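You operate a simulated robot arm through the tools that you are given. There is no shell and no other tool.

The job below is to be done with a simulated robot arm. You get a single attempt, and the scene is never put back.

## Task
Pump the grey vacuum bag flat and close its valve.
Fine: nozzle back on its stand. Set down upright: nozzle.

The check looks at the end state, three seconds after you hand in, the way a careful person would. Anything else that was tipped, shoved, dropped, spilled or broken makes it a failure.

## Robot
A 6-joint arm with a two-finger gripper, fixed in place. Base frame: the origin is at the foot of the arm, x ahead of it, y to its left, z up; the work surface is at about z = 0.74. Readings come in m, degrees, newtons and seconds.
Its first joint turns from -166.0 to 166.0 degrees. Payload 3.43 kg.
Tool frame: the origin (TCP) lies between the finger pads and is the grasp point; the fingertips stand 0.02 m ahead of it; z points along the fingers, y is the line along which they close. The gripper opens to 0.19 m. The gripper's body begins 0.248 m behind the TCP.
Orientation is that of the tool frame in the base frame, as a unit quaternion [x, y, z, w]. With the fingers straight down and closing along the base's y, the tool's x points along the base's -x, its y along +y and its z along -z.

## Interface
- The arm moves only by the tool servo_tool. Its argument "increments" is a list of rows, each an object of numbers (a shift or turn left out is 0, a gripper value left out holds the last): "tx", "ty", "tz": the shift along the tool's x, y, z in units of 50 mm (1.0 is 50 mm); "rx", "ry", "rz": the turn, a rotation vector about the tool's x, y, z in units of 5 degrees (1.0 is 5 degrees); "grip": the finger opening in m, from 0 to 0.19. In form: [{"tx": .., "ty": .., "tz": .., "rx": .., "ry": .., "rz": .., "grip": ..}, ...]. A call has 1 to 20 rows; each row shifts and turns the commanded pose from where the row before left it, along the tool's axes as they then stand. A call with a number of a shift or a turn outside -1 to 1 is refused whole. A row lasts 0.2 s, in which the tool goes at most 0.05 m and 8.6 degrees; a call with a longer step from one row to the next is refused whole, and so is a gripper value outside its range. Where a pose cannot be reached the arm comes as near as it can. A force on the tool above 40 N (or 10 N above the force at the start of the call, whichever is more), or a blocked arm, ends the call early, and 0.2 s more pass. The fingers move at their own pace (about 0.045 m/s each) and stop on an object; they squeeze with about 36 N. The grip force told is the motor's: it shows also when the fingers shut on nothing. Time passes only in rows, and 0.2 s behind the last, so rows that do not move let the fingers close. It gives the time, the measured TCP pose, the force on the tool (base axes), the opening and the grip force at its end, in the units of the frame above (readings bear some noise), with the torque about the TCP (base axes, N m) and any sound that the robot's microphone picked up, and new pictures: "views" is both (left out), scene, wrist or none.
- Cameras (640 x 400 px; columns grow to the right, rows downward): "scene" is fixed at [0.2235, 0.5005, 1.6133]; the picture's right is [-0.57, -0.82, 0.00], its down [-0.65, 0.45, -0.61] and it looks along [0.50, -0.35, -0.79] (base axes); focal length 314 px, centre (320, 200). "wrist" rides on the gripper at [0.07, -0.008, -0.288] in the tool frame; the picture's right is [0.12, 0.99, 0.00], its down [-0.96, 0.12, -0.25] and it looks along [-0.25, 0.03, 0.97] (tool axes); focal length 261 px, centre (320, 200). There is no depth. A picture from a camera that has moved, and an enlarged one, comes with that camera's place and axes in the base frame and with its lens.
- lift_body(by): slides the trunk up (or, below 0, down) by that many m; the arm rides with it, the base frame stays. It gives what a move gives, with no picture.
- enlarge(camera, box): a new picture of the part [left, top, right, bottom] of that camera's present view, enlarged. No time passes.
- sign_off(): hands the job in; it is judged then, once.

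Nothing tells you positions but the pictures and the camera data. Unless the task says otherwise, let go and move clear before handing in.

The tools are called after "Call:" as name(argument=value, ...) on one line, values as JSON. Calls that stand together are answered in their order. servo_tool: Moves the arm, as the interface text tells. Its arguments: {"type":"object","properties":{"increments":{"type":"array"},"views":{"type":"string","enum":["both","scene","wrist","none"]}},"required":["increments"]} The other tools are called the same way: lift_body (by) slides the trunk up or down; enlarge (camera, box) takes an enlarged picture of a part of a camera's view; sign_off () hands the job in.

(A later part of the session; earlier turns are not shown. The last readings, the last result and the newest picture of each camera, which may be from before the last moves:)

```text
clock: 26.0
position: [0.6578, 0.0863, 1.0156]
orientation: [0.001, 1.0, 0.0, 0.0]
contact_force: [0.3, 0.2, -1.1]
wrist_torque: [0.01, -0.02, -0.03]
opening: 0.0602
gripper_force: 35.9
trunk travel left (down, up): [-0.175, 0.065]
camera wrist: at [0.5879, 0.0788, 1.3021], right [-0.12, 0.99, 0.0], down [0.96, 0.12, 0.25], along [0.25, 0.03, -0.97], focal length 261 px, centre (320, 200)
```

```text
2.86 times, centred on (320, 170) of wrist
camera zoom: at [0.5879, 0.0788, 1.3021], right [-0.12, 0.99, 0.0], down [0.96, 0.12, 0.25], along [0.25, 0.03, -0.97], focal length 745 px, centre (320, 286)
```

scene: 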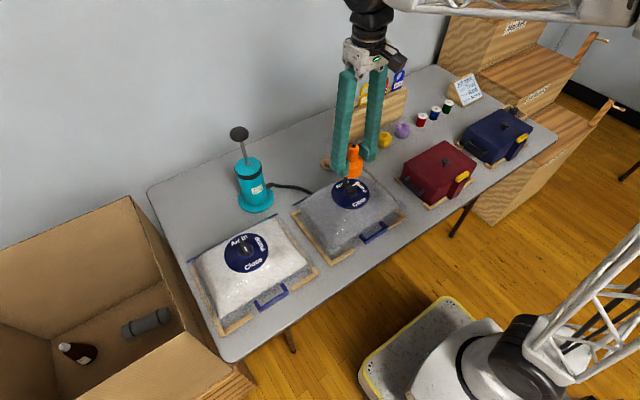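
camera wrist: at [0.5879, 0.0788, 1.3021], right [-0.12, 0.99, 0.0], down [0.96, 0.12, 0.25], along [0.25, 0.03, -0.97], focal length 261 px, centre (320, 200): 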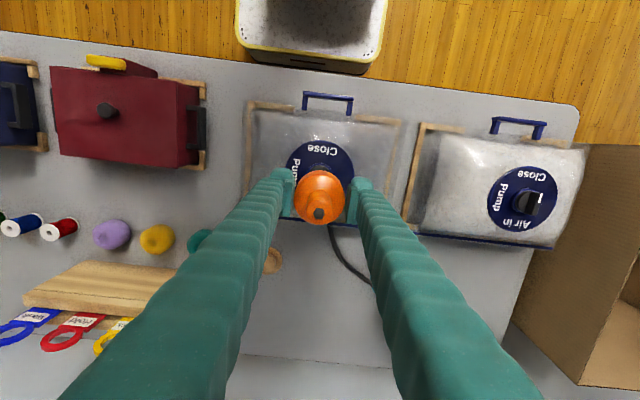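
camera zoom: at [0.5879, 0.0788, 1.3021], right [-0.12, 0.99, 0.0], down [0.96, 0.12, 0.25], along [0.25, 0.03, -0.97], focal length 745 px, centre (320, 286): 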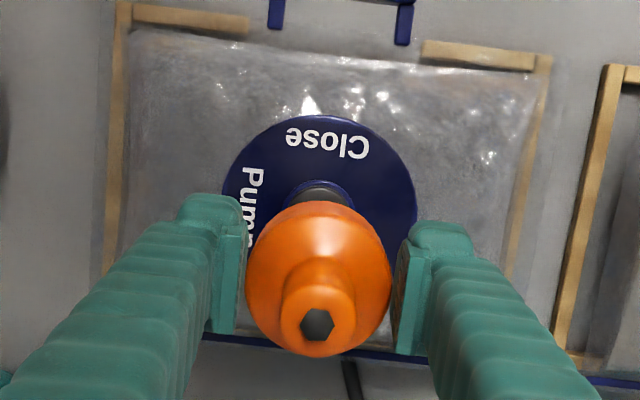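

The nozzle is above the dial. I'll trim x by about −3 mm and go down close above the knob to check alignment.

Call:
servo_tool(increments=[{"tx": 0.066, "tz": 0.4}, {"tz": 0.4}, {"tz": 0.2}, {}, {}])

Call:
enlarge(camera="scene", box=[310, 140, 390, 220])

Call:
enlarge(camera="wrist", box=[250, 100, 390, 240])

```text
clock: 27.2
position: [0.6538, 0.0861, 0.9652]
orientation: [0.0, 1.0, 0.0, 0.0]
contact_force: [0.1, -0.1, -0.8]
wrist_torque: [-0.03, -0.01, -0.02]
opening: 0.0603
gripper_force: 35.9
trunk travel left (down, up): [-0.175, 0.065]
camera wrist: at [0.5855, 0.0777, 1.2513], right [-0.12, 0.99, 0.0], down [0.96, 0.12, 0.25], along [0.25, 0.03, -0.97], focal length 261 px, centre (320, 200)
```

scene: 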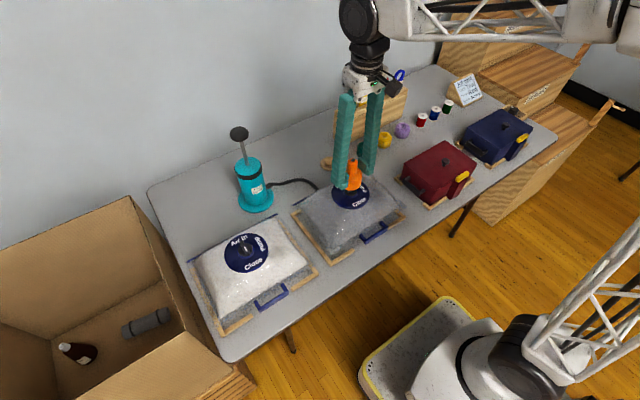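
wrist: 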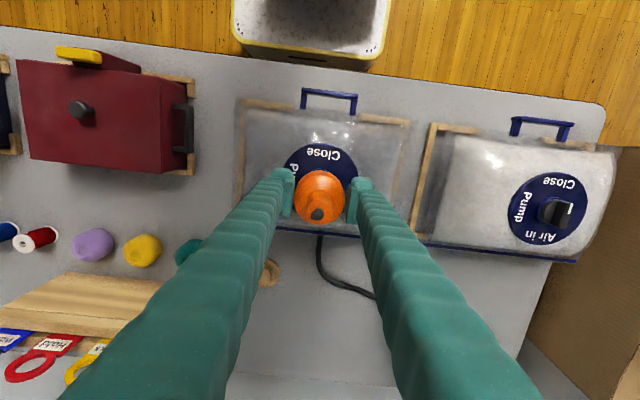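

```text
5.00 times, centred on (350, 180) of scene
camera zoom: at [0.2235, 0.5005, 1.6133], right [-0.57, -0.82, 0.0], down [-0.65, 0.45, -0.61], along [0.5, -0.35, -0.79], focal length 1571 px, centre (170, 300)
```

zoom: 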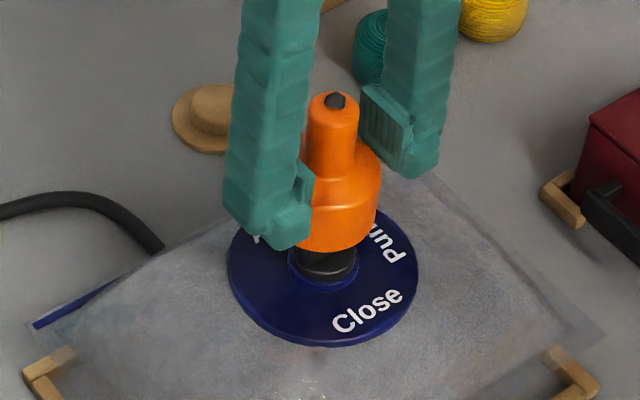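

```text
2.86 times, centred on (320, 170) of wrist
camera zoom: at [0.5855, 0.0777, 1.2513], right [-0.12, 0.99, 0.0], down [0.96, 0.12, 0.25], along [0.25, 0.03, -0.97], focal length 745 px, centre (320, 286)
```

zoom: 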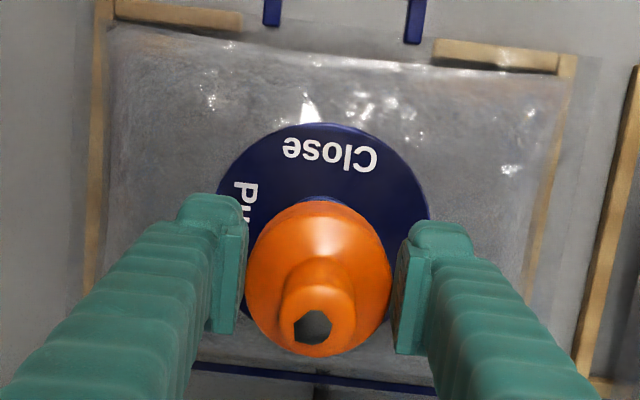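

Before lowering I want to confirm the nozzle is upright in the grip and lined up over the knob, so I'll zoom in further.

Call:
enlarge(camera="scene", box=[330, 150, 380, 210])

Call:
enlarge(camera="wrist", box=[280, 130, 360, 230])

```text
6.67 times, centred on (355, 180) of scene
camera zoom: at [0.2235, 0.5005, 1.6133], right [-0.57, -0.82, 0.0], down [-0.65, 0.45, -0.61], along [0.5, -0.35, -0.79], focal length 2095 px, centre (87, 333)
```

zoom: 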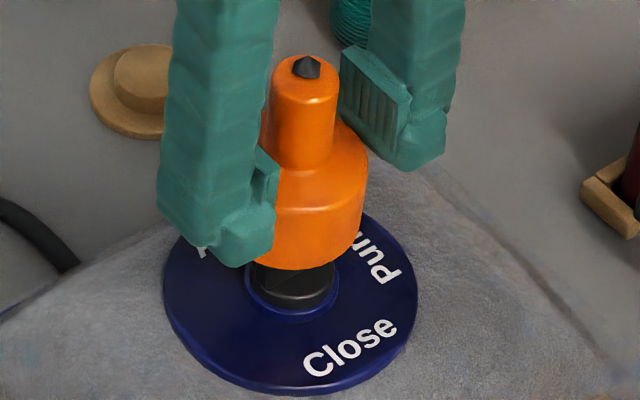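

```text
4.00 times, centred on (320, 180) of wrist
camera zoom: at [0.5855, 0.0777, 1.2513], right [-0.12, 0.99, 0.0], down [0.96, 0.12, 0.25], along [0.25, 0.03, -0.97], focal length 1043 px, centre (320, 280)
```

zoom: 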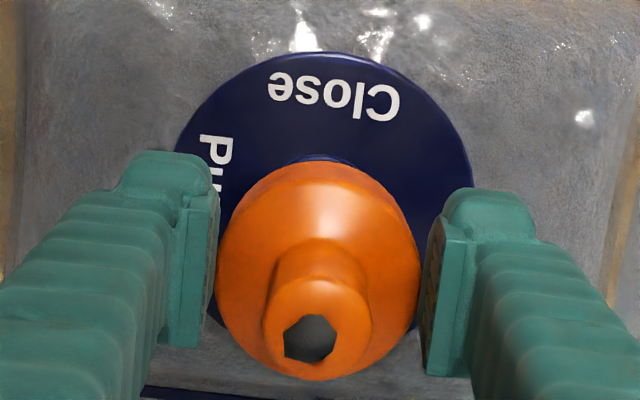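

Upright and within about 2–3 mm of the knob axis. I'll nudge 1 mm and lower slowly, watching the force.

Call:
servo_tool(increments=[{"tx": 0.02, "ty": -0.025, "tz": 0.1}, {"tz": 0.1}, {"tz": 0.1}, {"tz": 0.1}, {}])

Call:
enlarge(camera="scene", box=[330, 150, 380, 210])

```text
clock: 28.4
position: [0.6524, 0.084, 0.9449]
orientation: [0.0, 1.0, 0.0, 0.0]
contact_force: [-0.4, -0.4, -1.7]
wrist_torque: [-0.01, -0.01, 0.0]
opening: 0.0602
gripper_force: 36.0
trunk travel left (down, up): [-0.175, 0.065]
camera wrist: at [0.5838, 0.076, 1.2314], right [-0.12, 0.99, 0.0], down [0.96, 0.12, 0.25], along [0.25, 0.03, -0.97], focal length 261 px, centre (320, 200)
```

scene: 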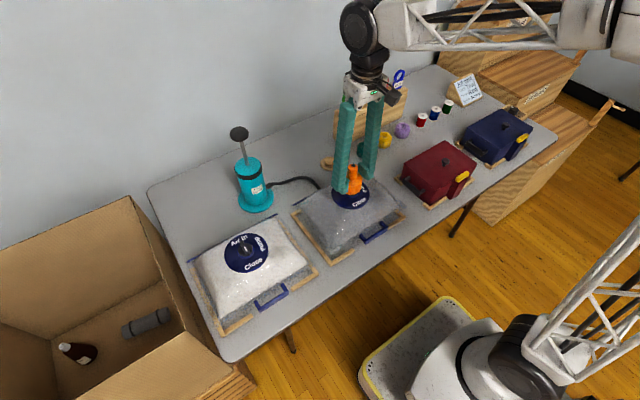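
wrist: 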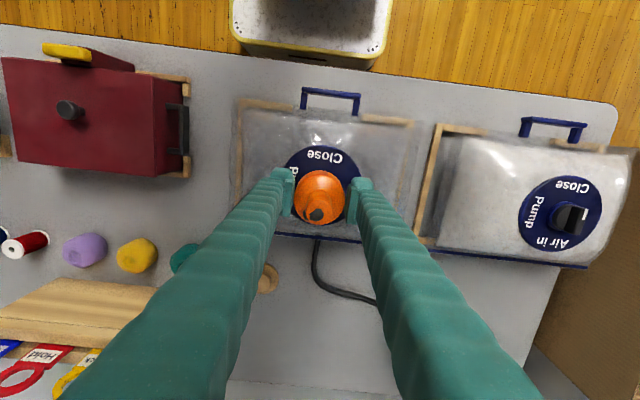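

```text
6.67 times, centred on (355, 180) of scene
camera zoom: at [0.2235, 0.5005, 1.6133], right [-0.57, -0.82, 0.0], down [-0.65, 0.45, -0.61], along [0.5, -0.35, -0.79], focal length 2095 px, centre (87, 333)
```

zoom: 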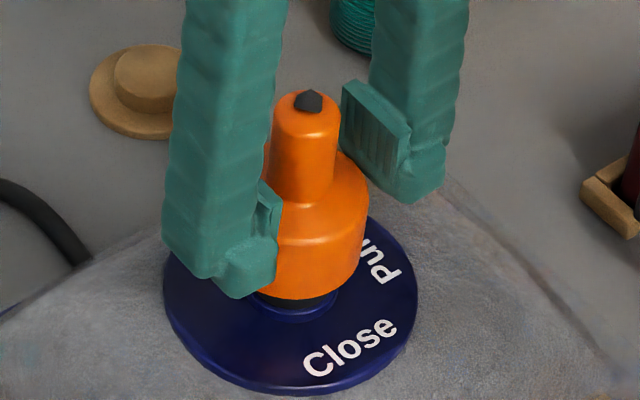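

The bell has slipped over the knob's top with no force, so I'll keep lowering gently.

Call:
servo_tool(increments=[{"tz": 0.08}, {"tz": 0.08}, {"tz": 0.08}, {}])

Call:
enlarge(camera="scene", box=[330, 150, 380, 210])

```text
clock: 29.4
position: [0.6525, 0.0856, 0.9315]
orientation: [0.0, 1.0, 0.0, 0.0]
contact_force: [0.5, 0.3, -1.2]
wrist_torque: [-0.05, -0.02, 0.04]
opening: 0.06
gripper_force: 35.8
trunk travel left (down, up): [-0.175, 0.065]
camera wrist: at [0.5835, 0.0768, 1.2192], right [-0.12, 0.99, 0.0], down [0.96, 0.12, 0.25], along [0.25, 0.03, -0.97], focal length 261 px, centre (320, 200)
```

scene: 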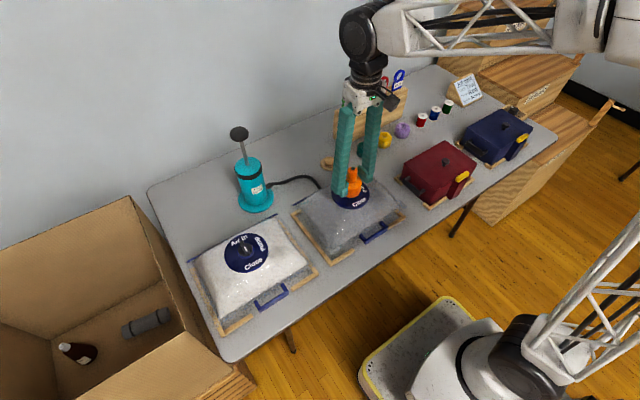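
wrist: 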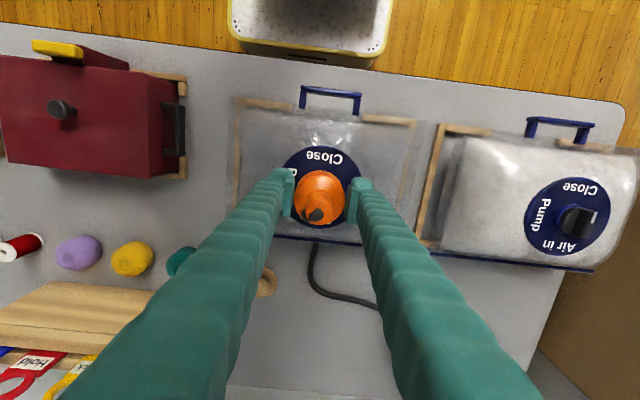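

```text
6.67 times, centred on (355, 180) of scene
camera zoom: at [0.2235, 0.5005, 1.6133], right [-0.57, -0.82, 0.0], down [-0.65, 0.45, -0.61], along [0.5, -0.35, -0.79], focal length 2095 px, centre (87, 333)
```

zoom: 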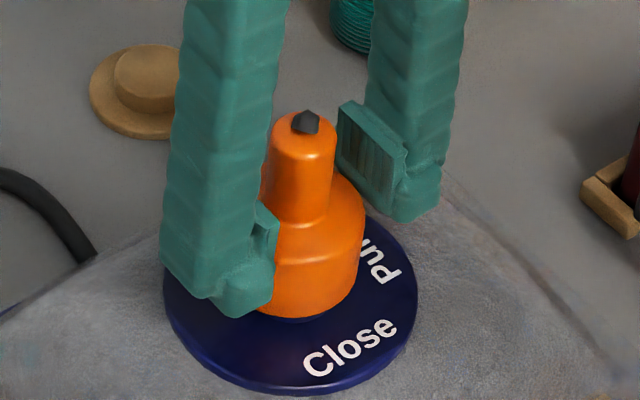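

Nearly seated; continuing in small steps until contact.

Call:
servo_tool(increments=[{"tz": 0.05}, {"tz": 0.05}, {"tz": 0.05}, {}], views="none")

Call:
enlarge(camera="scene", box=[330, 150, 380, 210])

```text
clock: 30.4
position: [0.6534, 0.0857, 0.9243]
orientation: [-0.001, 1.0, 0.0, -0.001]
contact_force: [1.4, -1.0, -1.1]
wrist_torque: [-0.03, -0.01, 0.04]
opening: 0.0601
gripper_force: 36.4
trunk travel left (down, up): [-0.175, 0.065]
```

```text
6.67 times, centred on (355, 180) of scene
camera zoom: at [0.2235, 0.5005, 1.6133], right [-0.57, -0.82, 0.0], down [-0.65, 0.45, -0.61], along [0.5, -0.35, -0.79], focal length 2095 px, centre (87, 333)
```

zoom: 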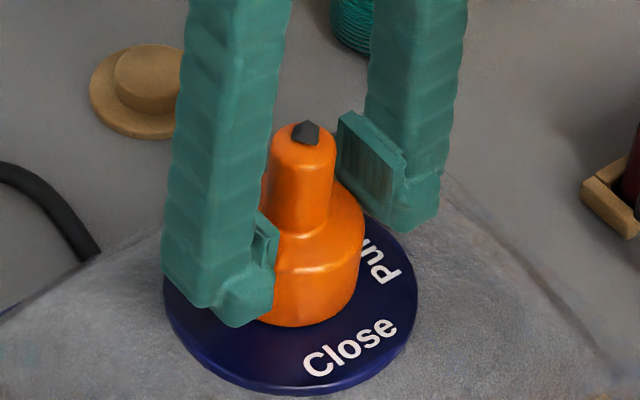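

Call:
servo_tool(increments=[{"tz": 0.05}, {"tz": 0.04}, {}], views="none")

Call:
enlarge(camera="scene", box=[330, 150, 380, 210])

```text
clock: 31.2
position: [0.6527, 0.0847, 0.9197]
orientation: [0.0, 1.0, 0.0, 0.0]
contact_force: [-0.6, 1.2, 0.7]
wrist_torque: [0.02, 0.06, 0.02]
opening: 0.0602
gripper_force: 35.9
trunk travel left (down, up): [-0.175, 0.065]
```

```text
6.67 times, centred on (355, 180) of scene
camera zoom: at [0.2235, 0.5005, 1.6133], right [-0.57, -0.82, 0.0], down [-0.65, 0.45, -0.61], along [0.5, -0.35, -0.79], focal length 2095 px, centre (87, 333)
```

zoom: 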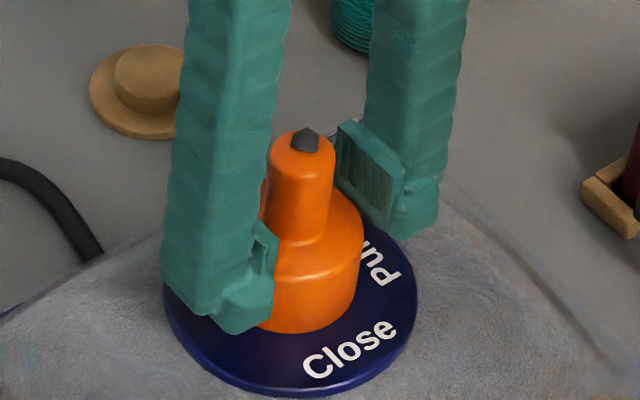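

Call:
servo_tool(increments=[{"tz": 0.05}, {"tz": 0.03}, {}], views="none")

Call:
enlarge(camera="scene", box=[330, 150, 380, 210])

```text
clock: 32.0
position: [0.654, 0.0852, 0.9169]
orientation: [0.0, 1.0, 0.0, 0.0]
contact_force: [-1.2, -1.0, 2.3]
wrist_torque: [-0.06, 0.12, 0.03]
opening: 0.0599
gripper_force: 36.0
trunk travel left (down, up): [-0.175, 0.065]
```

```text
6.67 times, centred on (355, 180) of scene
camera zoom: at [0.2235, 0.5005, 1.6133], right [-0.57, -0.82, 0.0], down [-0.65, 0.45, -0.61], along [0.5, -0.35, -0.79], focal length 2095 px, centre (87, 333)
```

zoom: 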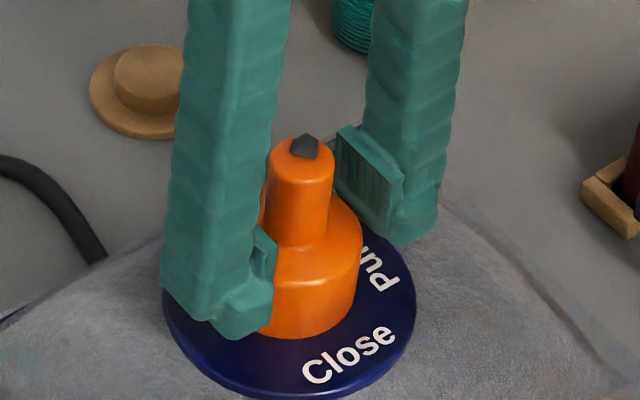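

The nozzle is seated, since the dial now moves with it. Releasing and rising straight up.

Call:
servo_tool(increments=[{"grip": 0.1}, {}, {}, {}, {"tz": -0.4}, {"tz": -0.6}, {"tz": -0.7}, {"tz": -0.7}, {}])

Call:
enlarge(camera="scene", box=[310, 140, 390, 220])

Call:
enlarge(camera="wrist", box=[250, 100, 390, 240])

```text
clock: 34.0
position: [0.6525, 0.0824, 1.0381]
orientation: [0.0, 1.0, 0.0, 0.0]
contact_force: [-0.4, 0.0, 0.5]
wrist_torque: [0.0, -0.02, 0.0]
opening: 0.0999
gripper_force: 0.1
trunk travel left (down, up): [-0.175, 0.065]
camera wrist: at [0.5836, 0.0744, 1.3245], right [-0.12, 0.99, 0.0], down [0.96, 0.12, 0.25], along [0.25, 0.03, -0.97], focal length 261 px, centre (320, 200)
```

scene: 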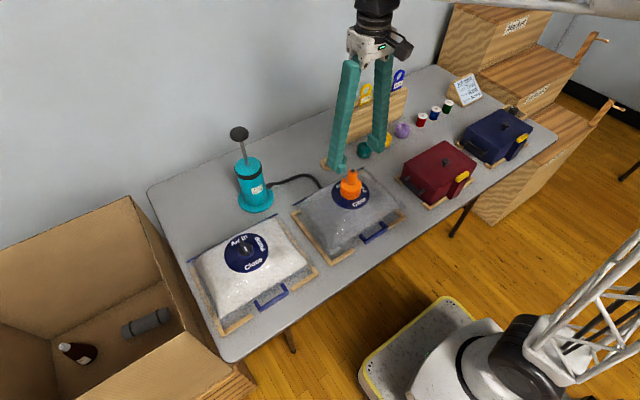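
wrist: 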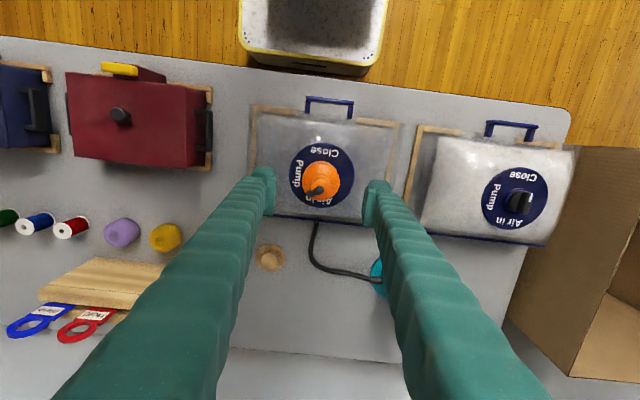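

```text
5.00 times, centred on (350, 180) of scene
camera zoom: at [0.2235, 0.5005, 1.6133], right [-0.57, -0.82, 0.0], down [-0.65, 0.45, -0.61], along [0.5, -0.35, -0.79], focal length 1571 px, centre (170, 300)
```

zoom: 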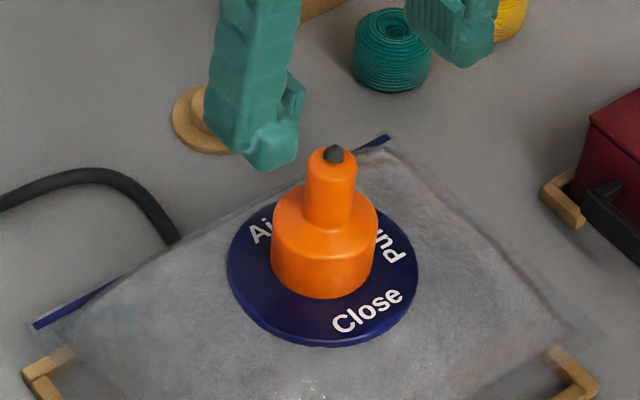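

```text
2.86 times, centred on (320, 170) of wrist
camera zoom: at [0.5836, 0.0744, 1.3245], right [-0.12, 0.99, 0.0], down [0.96, 0.12, 0.25], along [0.25, 0.03, -0.97], focal length 745 px, centre (320, 286)
```

zoom: 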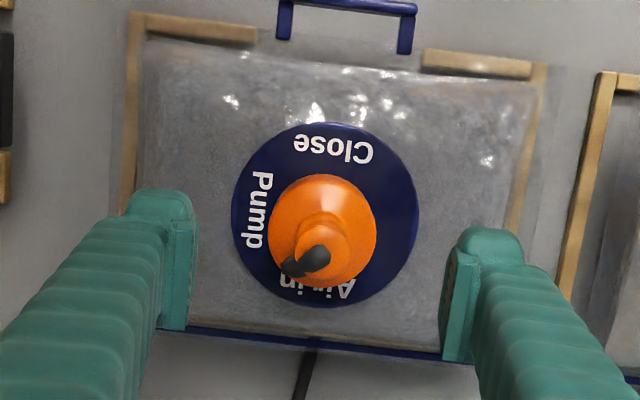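

The nozzle sits upright on the valve, set to Pump. Now I'll go over to the pump handle, staying high.

Call:
servo_tool(increments=[{"tz": -0.8}, {"tz": -0.8}, {"tz": -0.8}, {"tx": -0.55, "ty": 0.6}, {"tx": -0.55, "ty": 0.6}, {"tx": -0.55, "ty": 0.6}, {"tx": -0.55, "ty": 0.6}, {"tx": -0.55, "ty": 0.6}, {"tx": -0.55, "ty": 0.6}, {"tx": -0.55, "ty": 0.6}, {}])

Call:
enlarge(camera="wrist", box=[240, 100, 400, 260])

Call:
enlarge(camera="scene", box=[210, 90, 310, 220])

```text
clock: 36.4
position: [0.8444, 0.2952, 1.1565]
orientation: [0.0, 1.0, 0.0, 0.0]
contact_force: [1.2, -0.2, -0.1]
wrist_torque: [-0.05, 0.08, -0.02]
opening: 0.0999
gripper_force: 0.0
trunk travel left (down, up): [-0.175, 0.065]
camera wrist: at [0.7754, 0.2882, 1.4429], right [-0.12, 0.99, 0.0], down [0.96, 0.12, 0.25], along [0.24, 0.03, -0.97], focal length 261 px, centre (320, 200)
```

scene: 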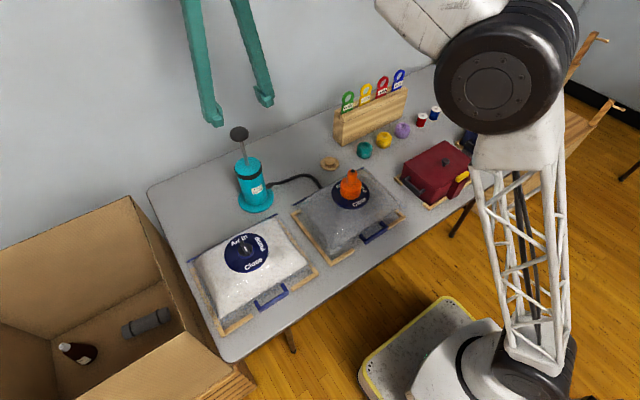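
wrist: 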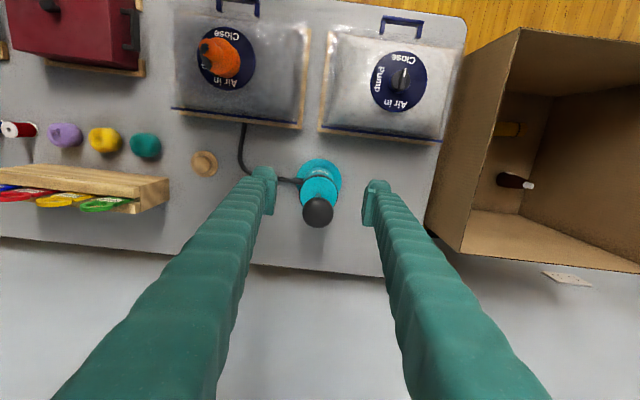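

```text
2.50 times, centred on (320, 180) of wrist
camera zoom: at [0.7754, 0.2882, 1.4429], right [-0.12, 0.99, 0.0], down [0.96, 0.12, 0.25], along [0.24, 0.03, -0.97], focal length 652 px, centre (320, 250)
```

zoom: 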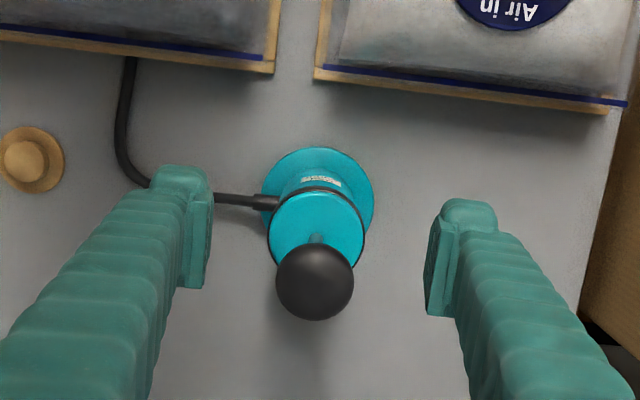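

```text
3.08 times, centred on (260, 155) of scene
camera zoom: at [0.2235, 0.5005, 1.6133], right [-0.57, -0.82, 0.0], down [-0.65, 0.45, -0.61], along [0.5, -0.35, -0.79], focal length 967 px, centre (505, 338)
```

zoom: 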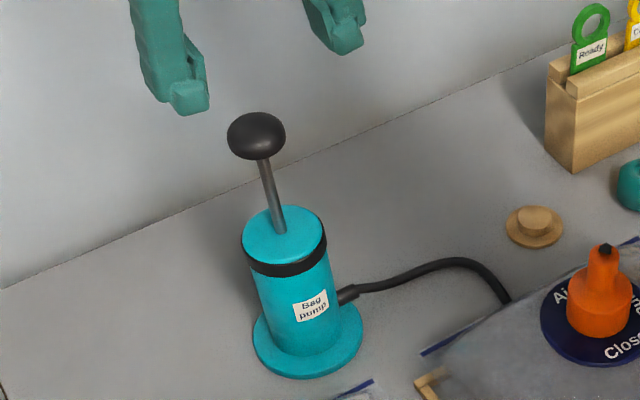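

The handle knob is at about (0.897, 0.2995, 1.043), roughly 5 cm across. I'll centre over it, then straddle and grip it.

Call:
servo_tool(increments=[{"tx": -0.5, "ty": 0.05}, {"tx": -0.55, "ty": 0.04}, {"tz": 0.4}, {"tz": 0.4}, {}, {}])

Call:
enlarge(camera="wrist", box=[240, 100, 400, 260])

```text
clock: 37.8
position: [0.8975, 0.3004, 1.1153]
orientation: [0.0, 1.0, 0.0, 0.0]
contact_force: [0.0, -1.1, 1.1]
wrist_torque: [0.0, -0.02, 0.03]
opening: 0.0999
gripper_force: 0.1
trunk travel left (down, up): [-0.175, 0.065]
camera wrist: at [0.8286, 0.2918, 1.4023], right [-0.12, 0.99, 0.0], down [0.96, 0.12, 0.25], along [0.25, 0.03, -0.97], focal length 261 px, centre (320, 200)
```

scene: 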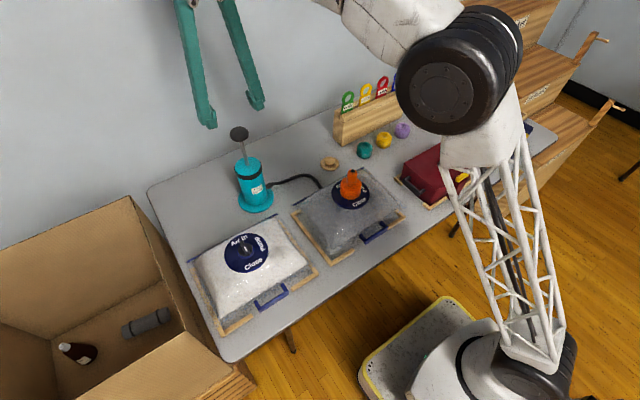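
wrist: 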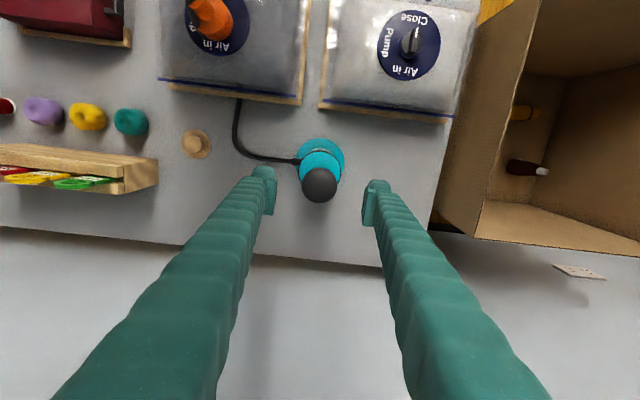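

```text
2.50 times, centred on (320, 180) of wrist
camera zoom: at [0.8286, 0.2918, 1.4023], right [-0.12, 0.99, 0.0], down [0.96, 0.12, 0.25], along [0.25, 0.03, -0.97], focal length 652 px, centre (320, 250)
```

zoom: 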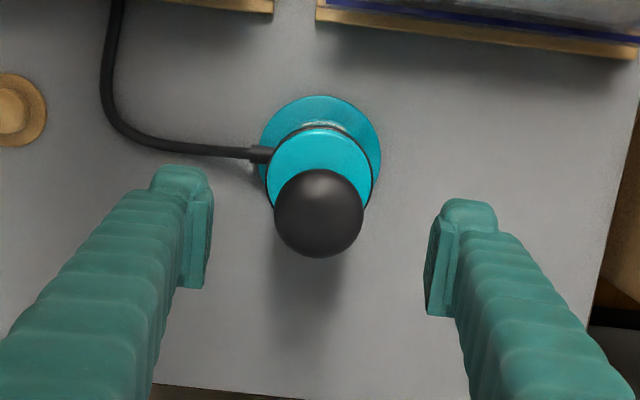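

Perfectly centred. I'll lower and close on the handle knob.

Call:
servo_tool(increments=[{"tz": 0.42}, {"tz": 0.42}, {"tz": 0.42}, {}, {"grip": 0.02}, {}, {}, {}, {}])

Call:
enlarge(camera="scene", box=[190, 70, 310, 220])

```text
clock: 39.8
position: [0.8989, 0.3006, 1.0522]
orientation: [-0.001, 1.0, 0.0, 0.0]
contact_force: [-2.6, -2.9, -1.5]
wrist_torque: [-0.04, 0.06, -0.01]
opening: 0.0504
gripper_force: 44.9
trunk travel left (down, up): [-0.175, 0.065]
camera wrist: at [0.8291, 0.2914, 1.3404], right [-0.12, 0.99, 0.0], down [0.96, 0.12, 0.25], along [0.25, 0.03, -0.97], focal length 261 px, centre (320, 200)
```

scene: 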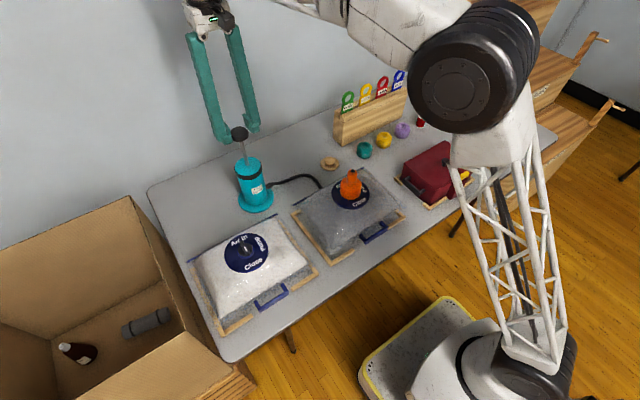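
wrist: 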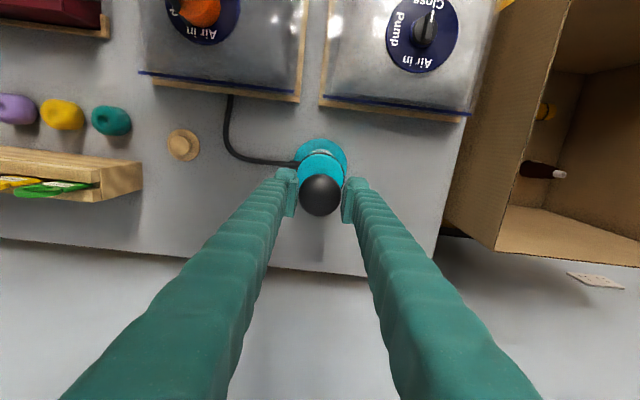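

```text
2.67 times, centred on (250, 145) of scene
camera zoom: at [0.2235, 0.5005, 1.6133], right [-0.57, -0.82, 0.0], down [-0.65, 0.45, -0.61], along [0.5, -0.35, -0.79], focal length 838 px, centre (507, 347)
```

zoom: 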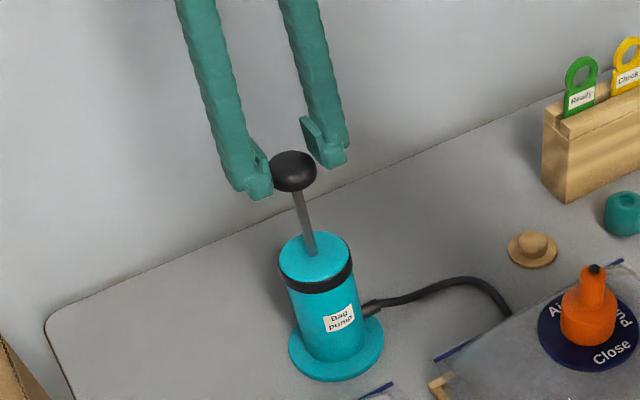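

The knob is gripped. First downstroke goes gently, watching the force.

Call:
servo_tool(increments=[{"tz": 0.2}, {"tz": 0.2}, {"tz": 0.2}, {"tz": 0.2}, {}], views="scene")

Call:
enlarge(camera="scene", box=[190, 70, 310, 220])

```text
clock: 41.0
position: [0.8984, 0.2997, 1.0141]
orientation: [0.0, 1.0, 0.001, 0.0]
contact_force: [7.0, -1.5, 4.2]
wrist_torque: [0.03, -0.35, 0.05]
opening: 0.0504
gripper_force: 44.9
trunk travel left (down, up): [-0.175, 0.065]
```

scene: 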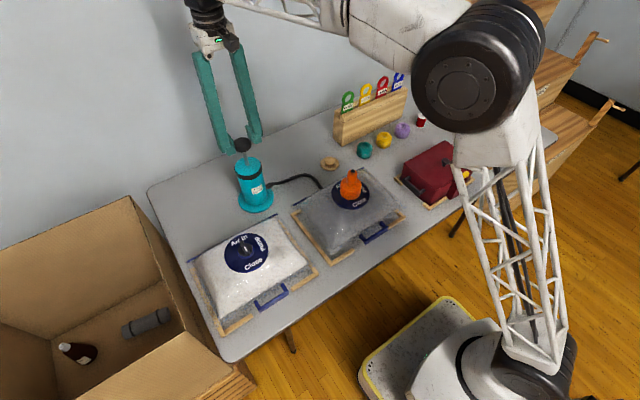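

```text
2.67 times, centred on (250, 145) of scene
camera zoom: at [0.2235, 0.5005, 1.6133], right [-0.57, -0.82, 0.0], down [-0.65, 0.45, -0.61], along [0.5, -0.35, -0.79], focal length 838 px, centre (507, 347)
```

zoom: 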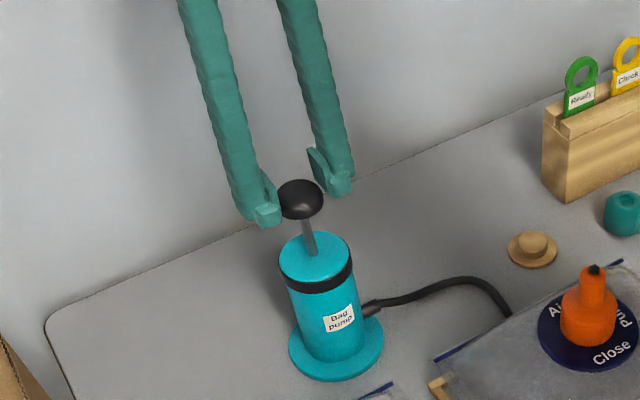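

Call:
servo_tool(increments=[{"tz": 0.2}, {"tz": 0.2}, {"tz": 0.2}, {}], views="scene")

Call:
enlarge(camera="scene", box=[190, 70, 310, 220])

```text
clock: 42.0
position: [0.8981, 0.3005, 0.9841]
orientation: [-0.001, 1.0, 0.0, 0.0]
contact_force: [11.7, 3.9, 5.2]
wrist_torque: [0.08, -0.3, 0.02]
opening: 0.0504
gripper_force: 45.0
trunk travel left (down, up): [-0.175, 0.065]
```

scene: 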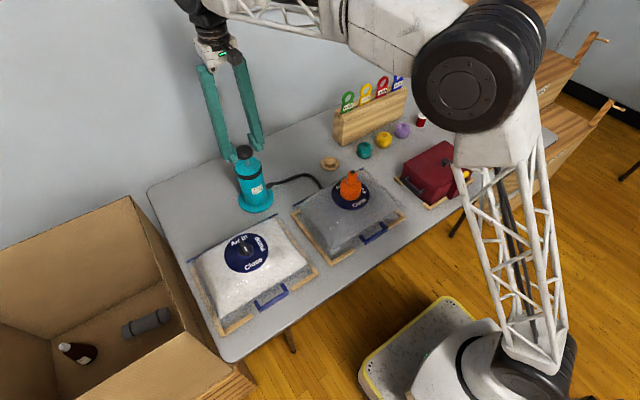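

```text
2.67 times, centred on (250, 145) of scene
camera zoom: at [0.2235, 0.5005, 1.6133], right [-0.57, -0.82, 0.0], down [-0.65, 0.45, -0.61], along [0.5, -0.35, -0.79], focal length 838 px, centre (507, 347)
```

zoom: 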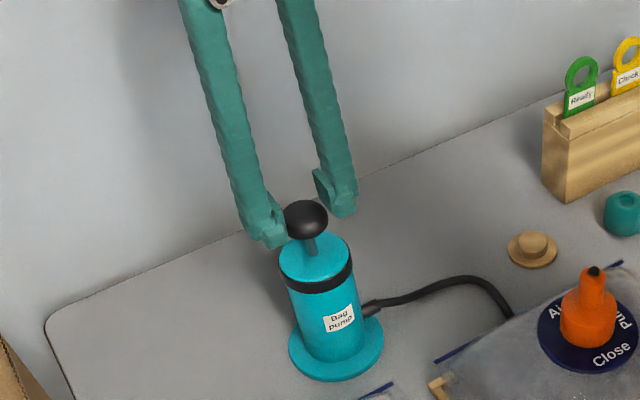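

Call:
servo_tool(increments=[{"tx": -0.03}, {}, {"tz": 0.15}, {"tz": 0.15}, {}], views="scene")

Call:
enlarge(camera="scene", box=[190, 70, 310, 220])

```text
clock: 43.2
position: [0.898, 0.301, 0.9699]
orientation: [-0.001, 1.0, 0.001, -0.001]
contact_force: [-16.2, 5.3, 6.0]
wrist_torque: [0.01, 0.32, 0.14]
opening: 0.0504
gripper_force: 44.6
trunk travel left (down, up): [-0.175, 0.065]
heard: click
```

scene: 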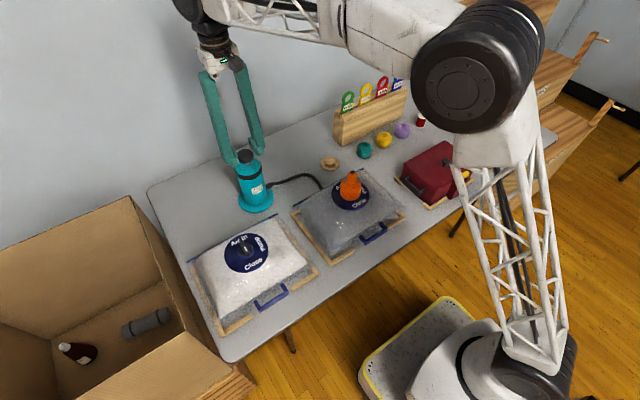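

```text
2.67 times, centred on (250, 145) of scene
camera zoom: at [0.2235, 0.5005, 1.6133], right [-0.57, -0.82, 0.0], down [-0.65, 0.45, -0.61], along [0.5, -0.35, -0.79], focal length 838 px, centre (507, 347)
```

zoom: 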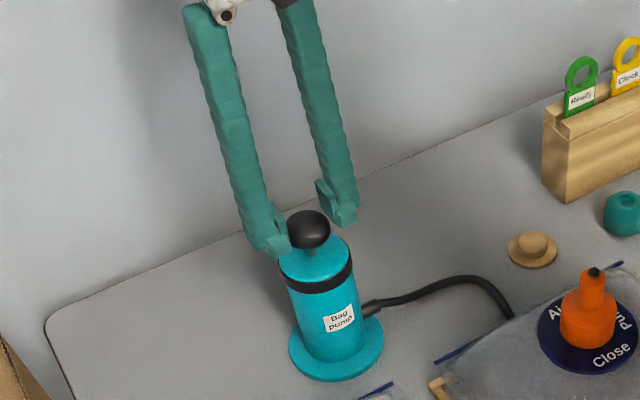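

A click was heard at the bottom of the stroke, and the bag sank a little. I'll re-centre slightly and pull the handle up.

Call:
servo_tool(increments=[{"tx": 0.017}, {"tz": -0.3}, {"tz": -0.3}, {"tz": -0.3}, {"tz": -0.3}, {"tz": -0.3}, {}], views="scene")

Call:
enlarge(camera="scene", box=[190, 70, 310, 220])

```text
clock: 44.8
position: [0.8991, 0.2992, 1.0436]
orientation: [0.0, 1.0, -0.001, -0.001]
contact_force: [-6.8, 10.7, 2.3]
wrist_torque: [0.11, 0.14, 0.04]
opening: 0.0505
gripper_force: 45.2
trunk travel left (down, up): [-0.175, 0.065]
```

scene: 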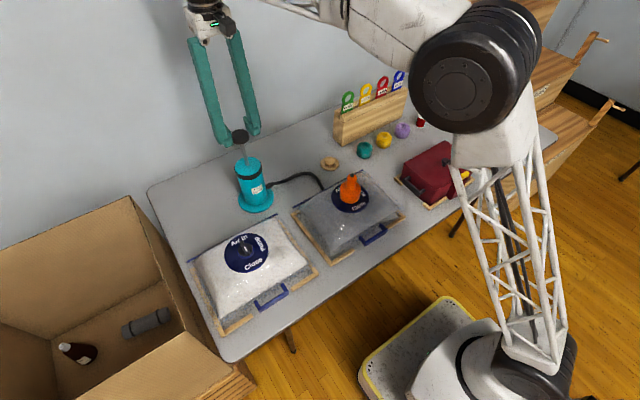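

```text
2.67 times, centred on (250, 145) of scene
camera zoom: at [0.2235, 0.5005, 1.6133], right [-0.57, -0.82, 0.0], down [-0.65, 0.45, -0.61], along [0.5, -0.35, -0.79], focal length 838 px, centre (507, 347)
```

zoom: 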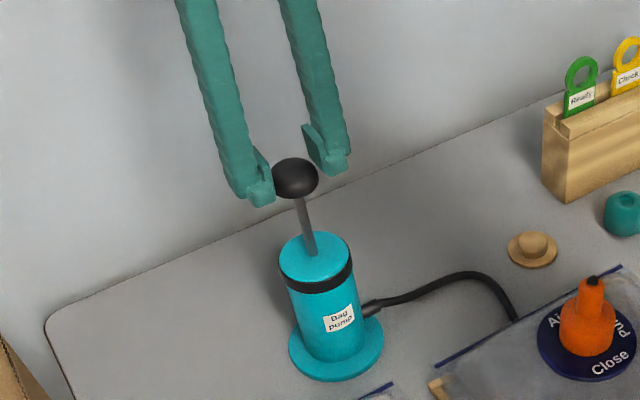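

The bag drops with each stroke. I'll run a full down-up cycle from the top.

Call:
servo_tool(increments=[{"tx": 0.006, "ty": 0.01, "tz": -0.15}, {"tz": 0.27}, {"tz": 0.27}, {"tz": 0.27}, {"tz": 0.27}, {"tz": 0.27}, {"tz": 0.27}, {}, {"tz": -0.27}, {"tz": -0.27}, {"tz": -0.27}, {"tz": -0.27}, {"tz": -0.27}, {"tz": -0.27}, {}], views="scene")

Call:
enlarge(camera="scene", box=[220, 110, 420, 270])

```text
clock: 48.0
position: [0.8979, 0.2996, 1.0511]
orientation: [0.0, 1.0, 0.0, 0.001]
contact_force: [9.2, 4.9, 1.3]
wrist_torque: [0.01, 0.13, -0.02]
opening: 0.0507
gripper_force: 45.2
trunk travel left (down, up): [-0.175, 0.065]
heard: click
```

scene: 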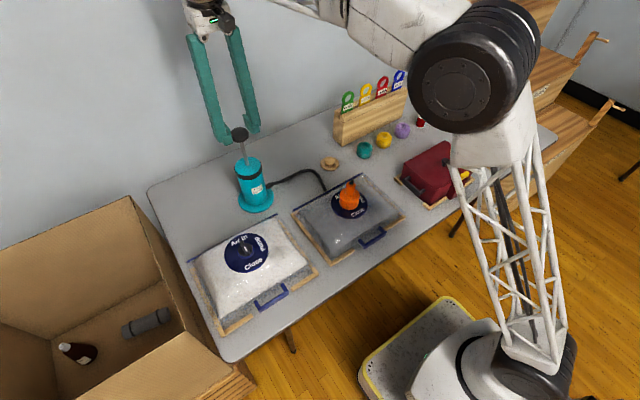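

```text
2.50 times, centred on (320, 190) of scene
camera zoom: at [0.2235, 0.5005, 1.6133], right [-0.57, -0.82, 0.0], down [-0.65, 0.45, -0.61], along [0.5, -0.35, -0.79], focal length 786 px, centre (320, 225)
```

zoom: 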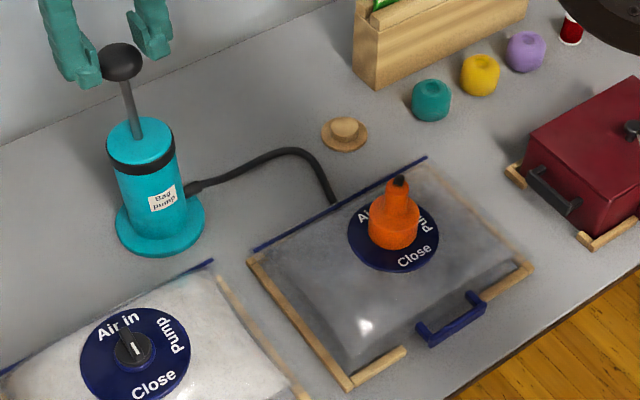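

Working well: the bag is about half flat and the nozzle is still seated. Another cycle.

Call:
servo_tool(increments=[{"tx": -0.006, "ty": 0.004, "tz": 0.27}, {"tz": 0.27}, {"tz": 0.27}, {"tz": 0.27}, {"tz": 0.27}, {"tz": 0.27}, {}, {"tz": -0.27}, {"tz": -0.27}, {"tz": -0.27}, {"tz": -0.27}, {"tz": -0.27}, {"tz": -0.27}, {}], views="scene")

Call:
enlarge(camera="scene", box=[220, 110, 420, 270])

```text
clock: 51.0
position: [0.8979, 0.3003, 1.0518]
orientation: [0.0, 1.0, 0.0, 0.0]
contact_force: [-11.1, -14.5, 3.0]
wrist_torque: [-0.2, 0.34, -0.11]
opening: 0.0506
gripper_force: 45.6
trunk travel left (down, up): [-0.175, 0.065]
heard: click
```

scene: 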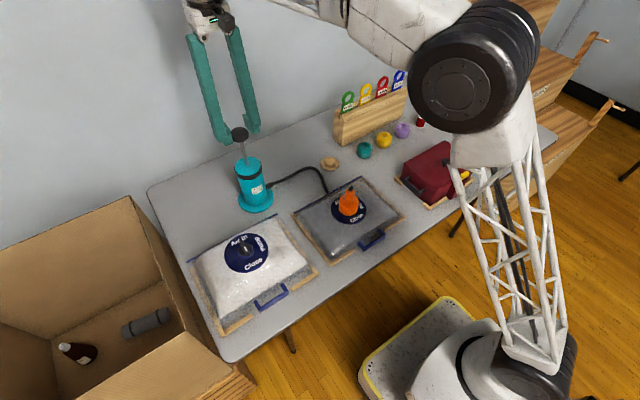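

```text
2.50 times, centred on (320, 190) of scene
camera zoom: at [0.2235, 0.5005, 1.6133], right [-0.57, -0.82, 0.0], down [-0.65, 0.45, -0.61], along [0.5, -0.35, -0.79], focal length 786 px, centre (320, 225)
```

zoom: 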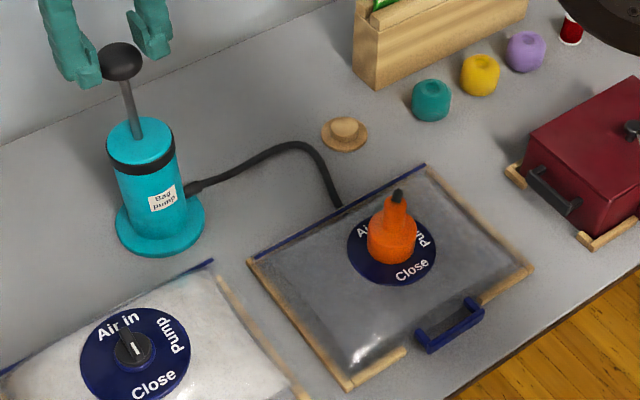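

Call:
servo_tool(increments=[{"tx": 0.006, "ty": -0.008, "tz": 0.27}, {"tz": 0.27}, {"tz": 0.27}, {"tz": 0.27}, {"tz": 0.27}, {"tz": 0.27}, {}, {"tz": -0.27}, {"tz": -0.27}, {"tz": -0.27}, {"tz": -0.27}, {"tz": -0.27}, {"tz": -0.27}, {}], views="scene")

Call:
enlarge(camera="scene", box=[220, 110, 420, 270])

```text
clock: 54.0
position: [0.8989, 0.2994, 1.0533]
orientation: [0.0, 1.0, 0.0, 0.0]
contact_force: [-14.8, -12.4, 2.8]
wrist_torque: [-0.13, 0.37, -0.05]
opening: 0.0505
gripper_force: 44.8
trunk travel left (down, up): [-0.175, 0.065]
heard: click
```

scene: 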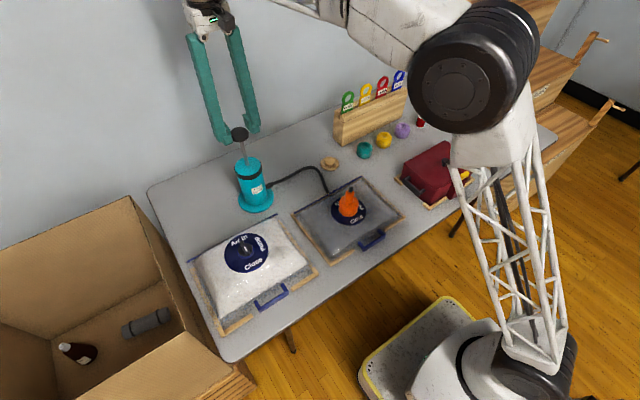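

```text
2.50 times, centred on (320, 190) of scene
camera zoom: at [0.2235, 0.5005, 1.6133], right [-0.57, -0.82, 0.0], down [-0.65, 0.45, -0.61], along [0.5, -0.35, -0.79], focal length 786 px, centre (320, 225)
```

zoom: 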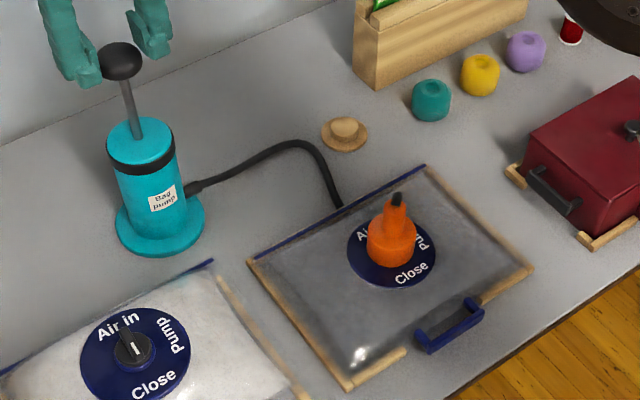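

Nearly flat now. I'll keep going until it stops changing.

Call:
servo_tool(increments=[{"tx": 0.008, "ty": -0.008, "tz": 0.27}, {"tz": 0.27}, {"tz": 0.27}, {"tz": 0.27}, {"tz": 0.27}, {"tz": 0.28}, {}, {"tz": -0.27}, {"tz": -0.27}, {"tz": -0.27}, {"tz": -0.27}, {"tz": -0.27}, {"tz": -0.27}, {}], views="scene")

Call:
enlarge(camera="scene", box=[220, 110, 420, 270])

```text
clock: 57.0
position: [0.899, 0.2991, 1.05]
orientation: [0.0, 1.0, 0.0, 0.0]
contact_force: [19.2, 10.6, 2.3]
wrist_torque: [0.1, -0.03, -0.09]
opening: 0.0504
gripper_force: 44.6
trunk travel left (down, up): [-0.175, 0.065]
heard: click
```

scene: 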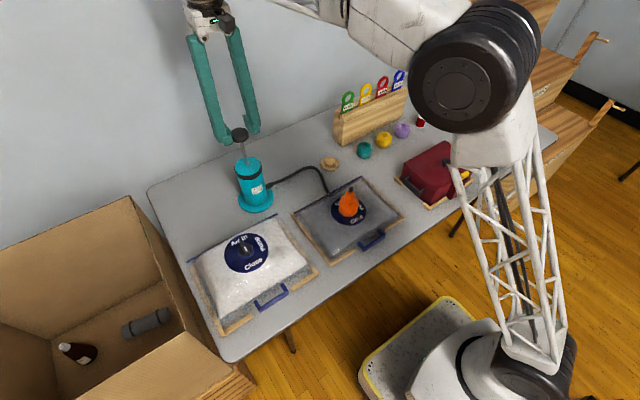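

```text
2.50 times, centred on (320, 190) of scene
camera zoom: at [0.2235, 0.5005, 1.6133], right [-0.57, -0.82, 0.0], down [-0.65, 0.45, -0.61], along [0.5, -0.35, -0.79], focal length 786 px, centre (320, 225)
```

zoom: 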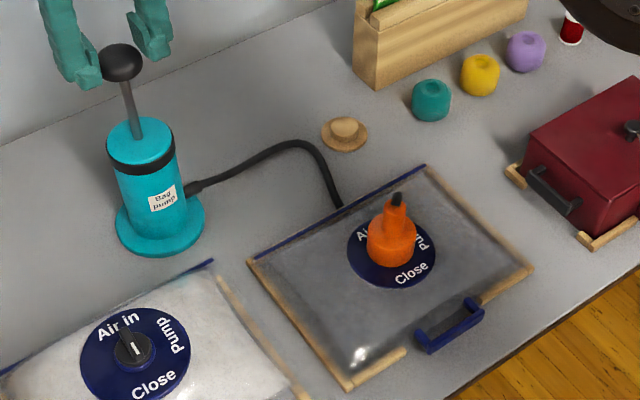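

No further change, so the bag is flat. I'll release the handle at the top and rise clear.

Call:
servo_tool(increments=[{"tx": -0.006, "ty": 0.006}, {"grip": 0.1}, {}, {}, {}, {"tz": -0.5}, {"tz": -0.8}, {"tz": -0.8}, {}], views="scene")

Call:
enlarge(camera="scene", box=[200, 90, 420, 270])

```text
clock: 59.0
position: [0.898, 0.2998, 1.1549]
orientation: [0.0, 1.0, -0.001, 0.0]
contact_force: [0.3, -0.1, -0.4]
wrist_torque: [0.02, -0.02, -0.01]
opening: 0.0999
gripper_force: 0.1
trunk travel left (down, up): [-0.175, 0.065]
```

scene: 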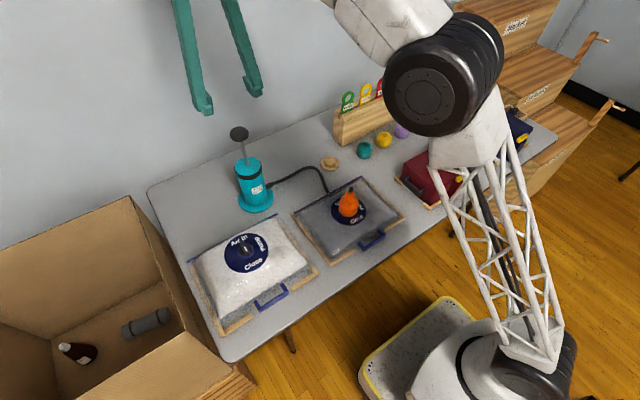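

```text
2.22 times, centred on (310, 180) of scene
camera zoom: at [0.2235, 0.5005, 1.6133], right [-0.57, -0.82, 0.0], down [-0.65, 0.45, -0.61], along [0.5, -0.35, -0.79], focal length 698 px, centre (342, 244)
```

zoom: 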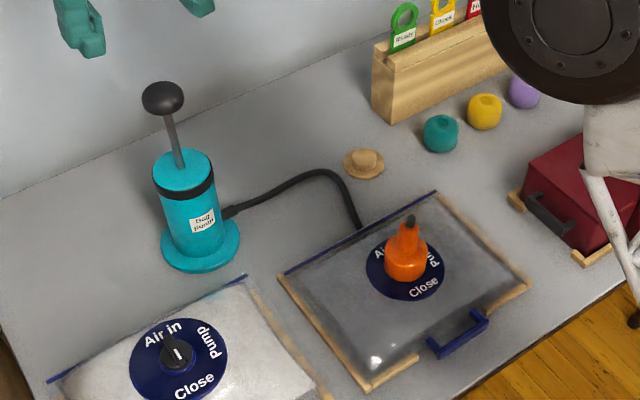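

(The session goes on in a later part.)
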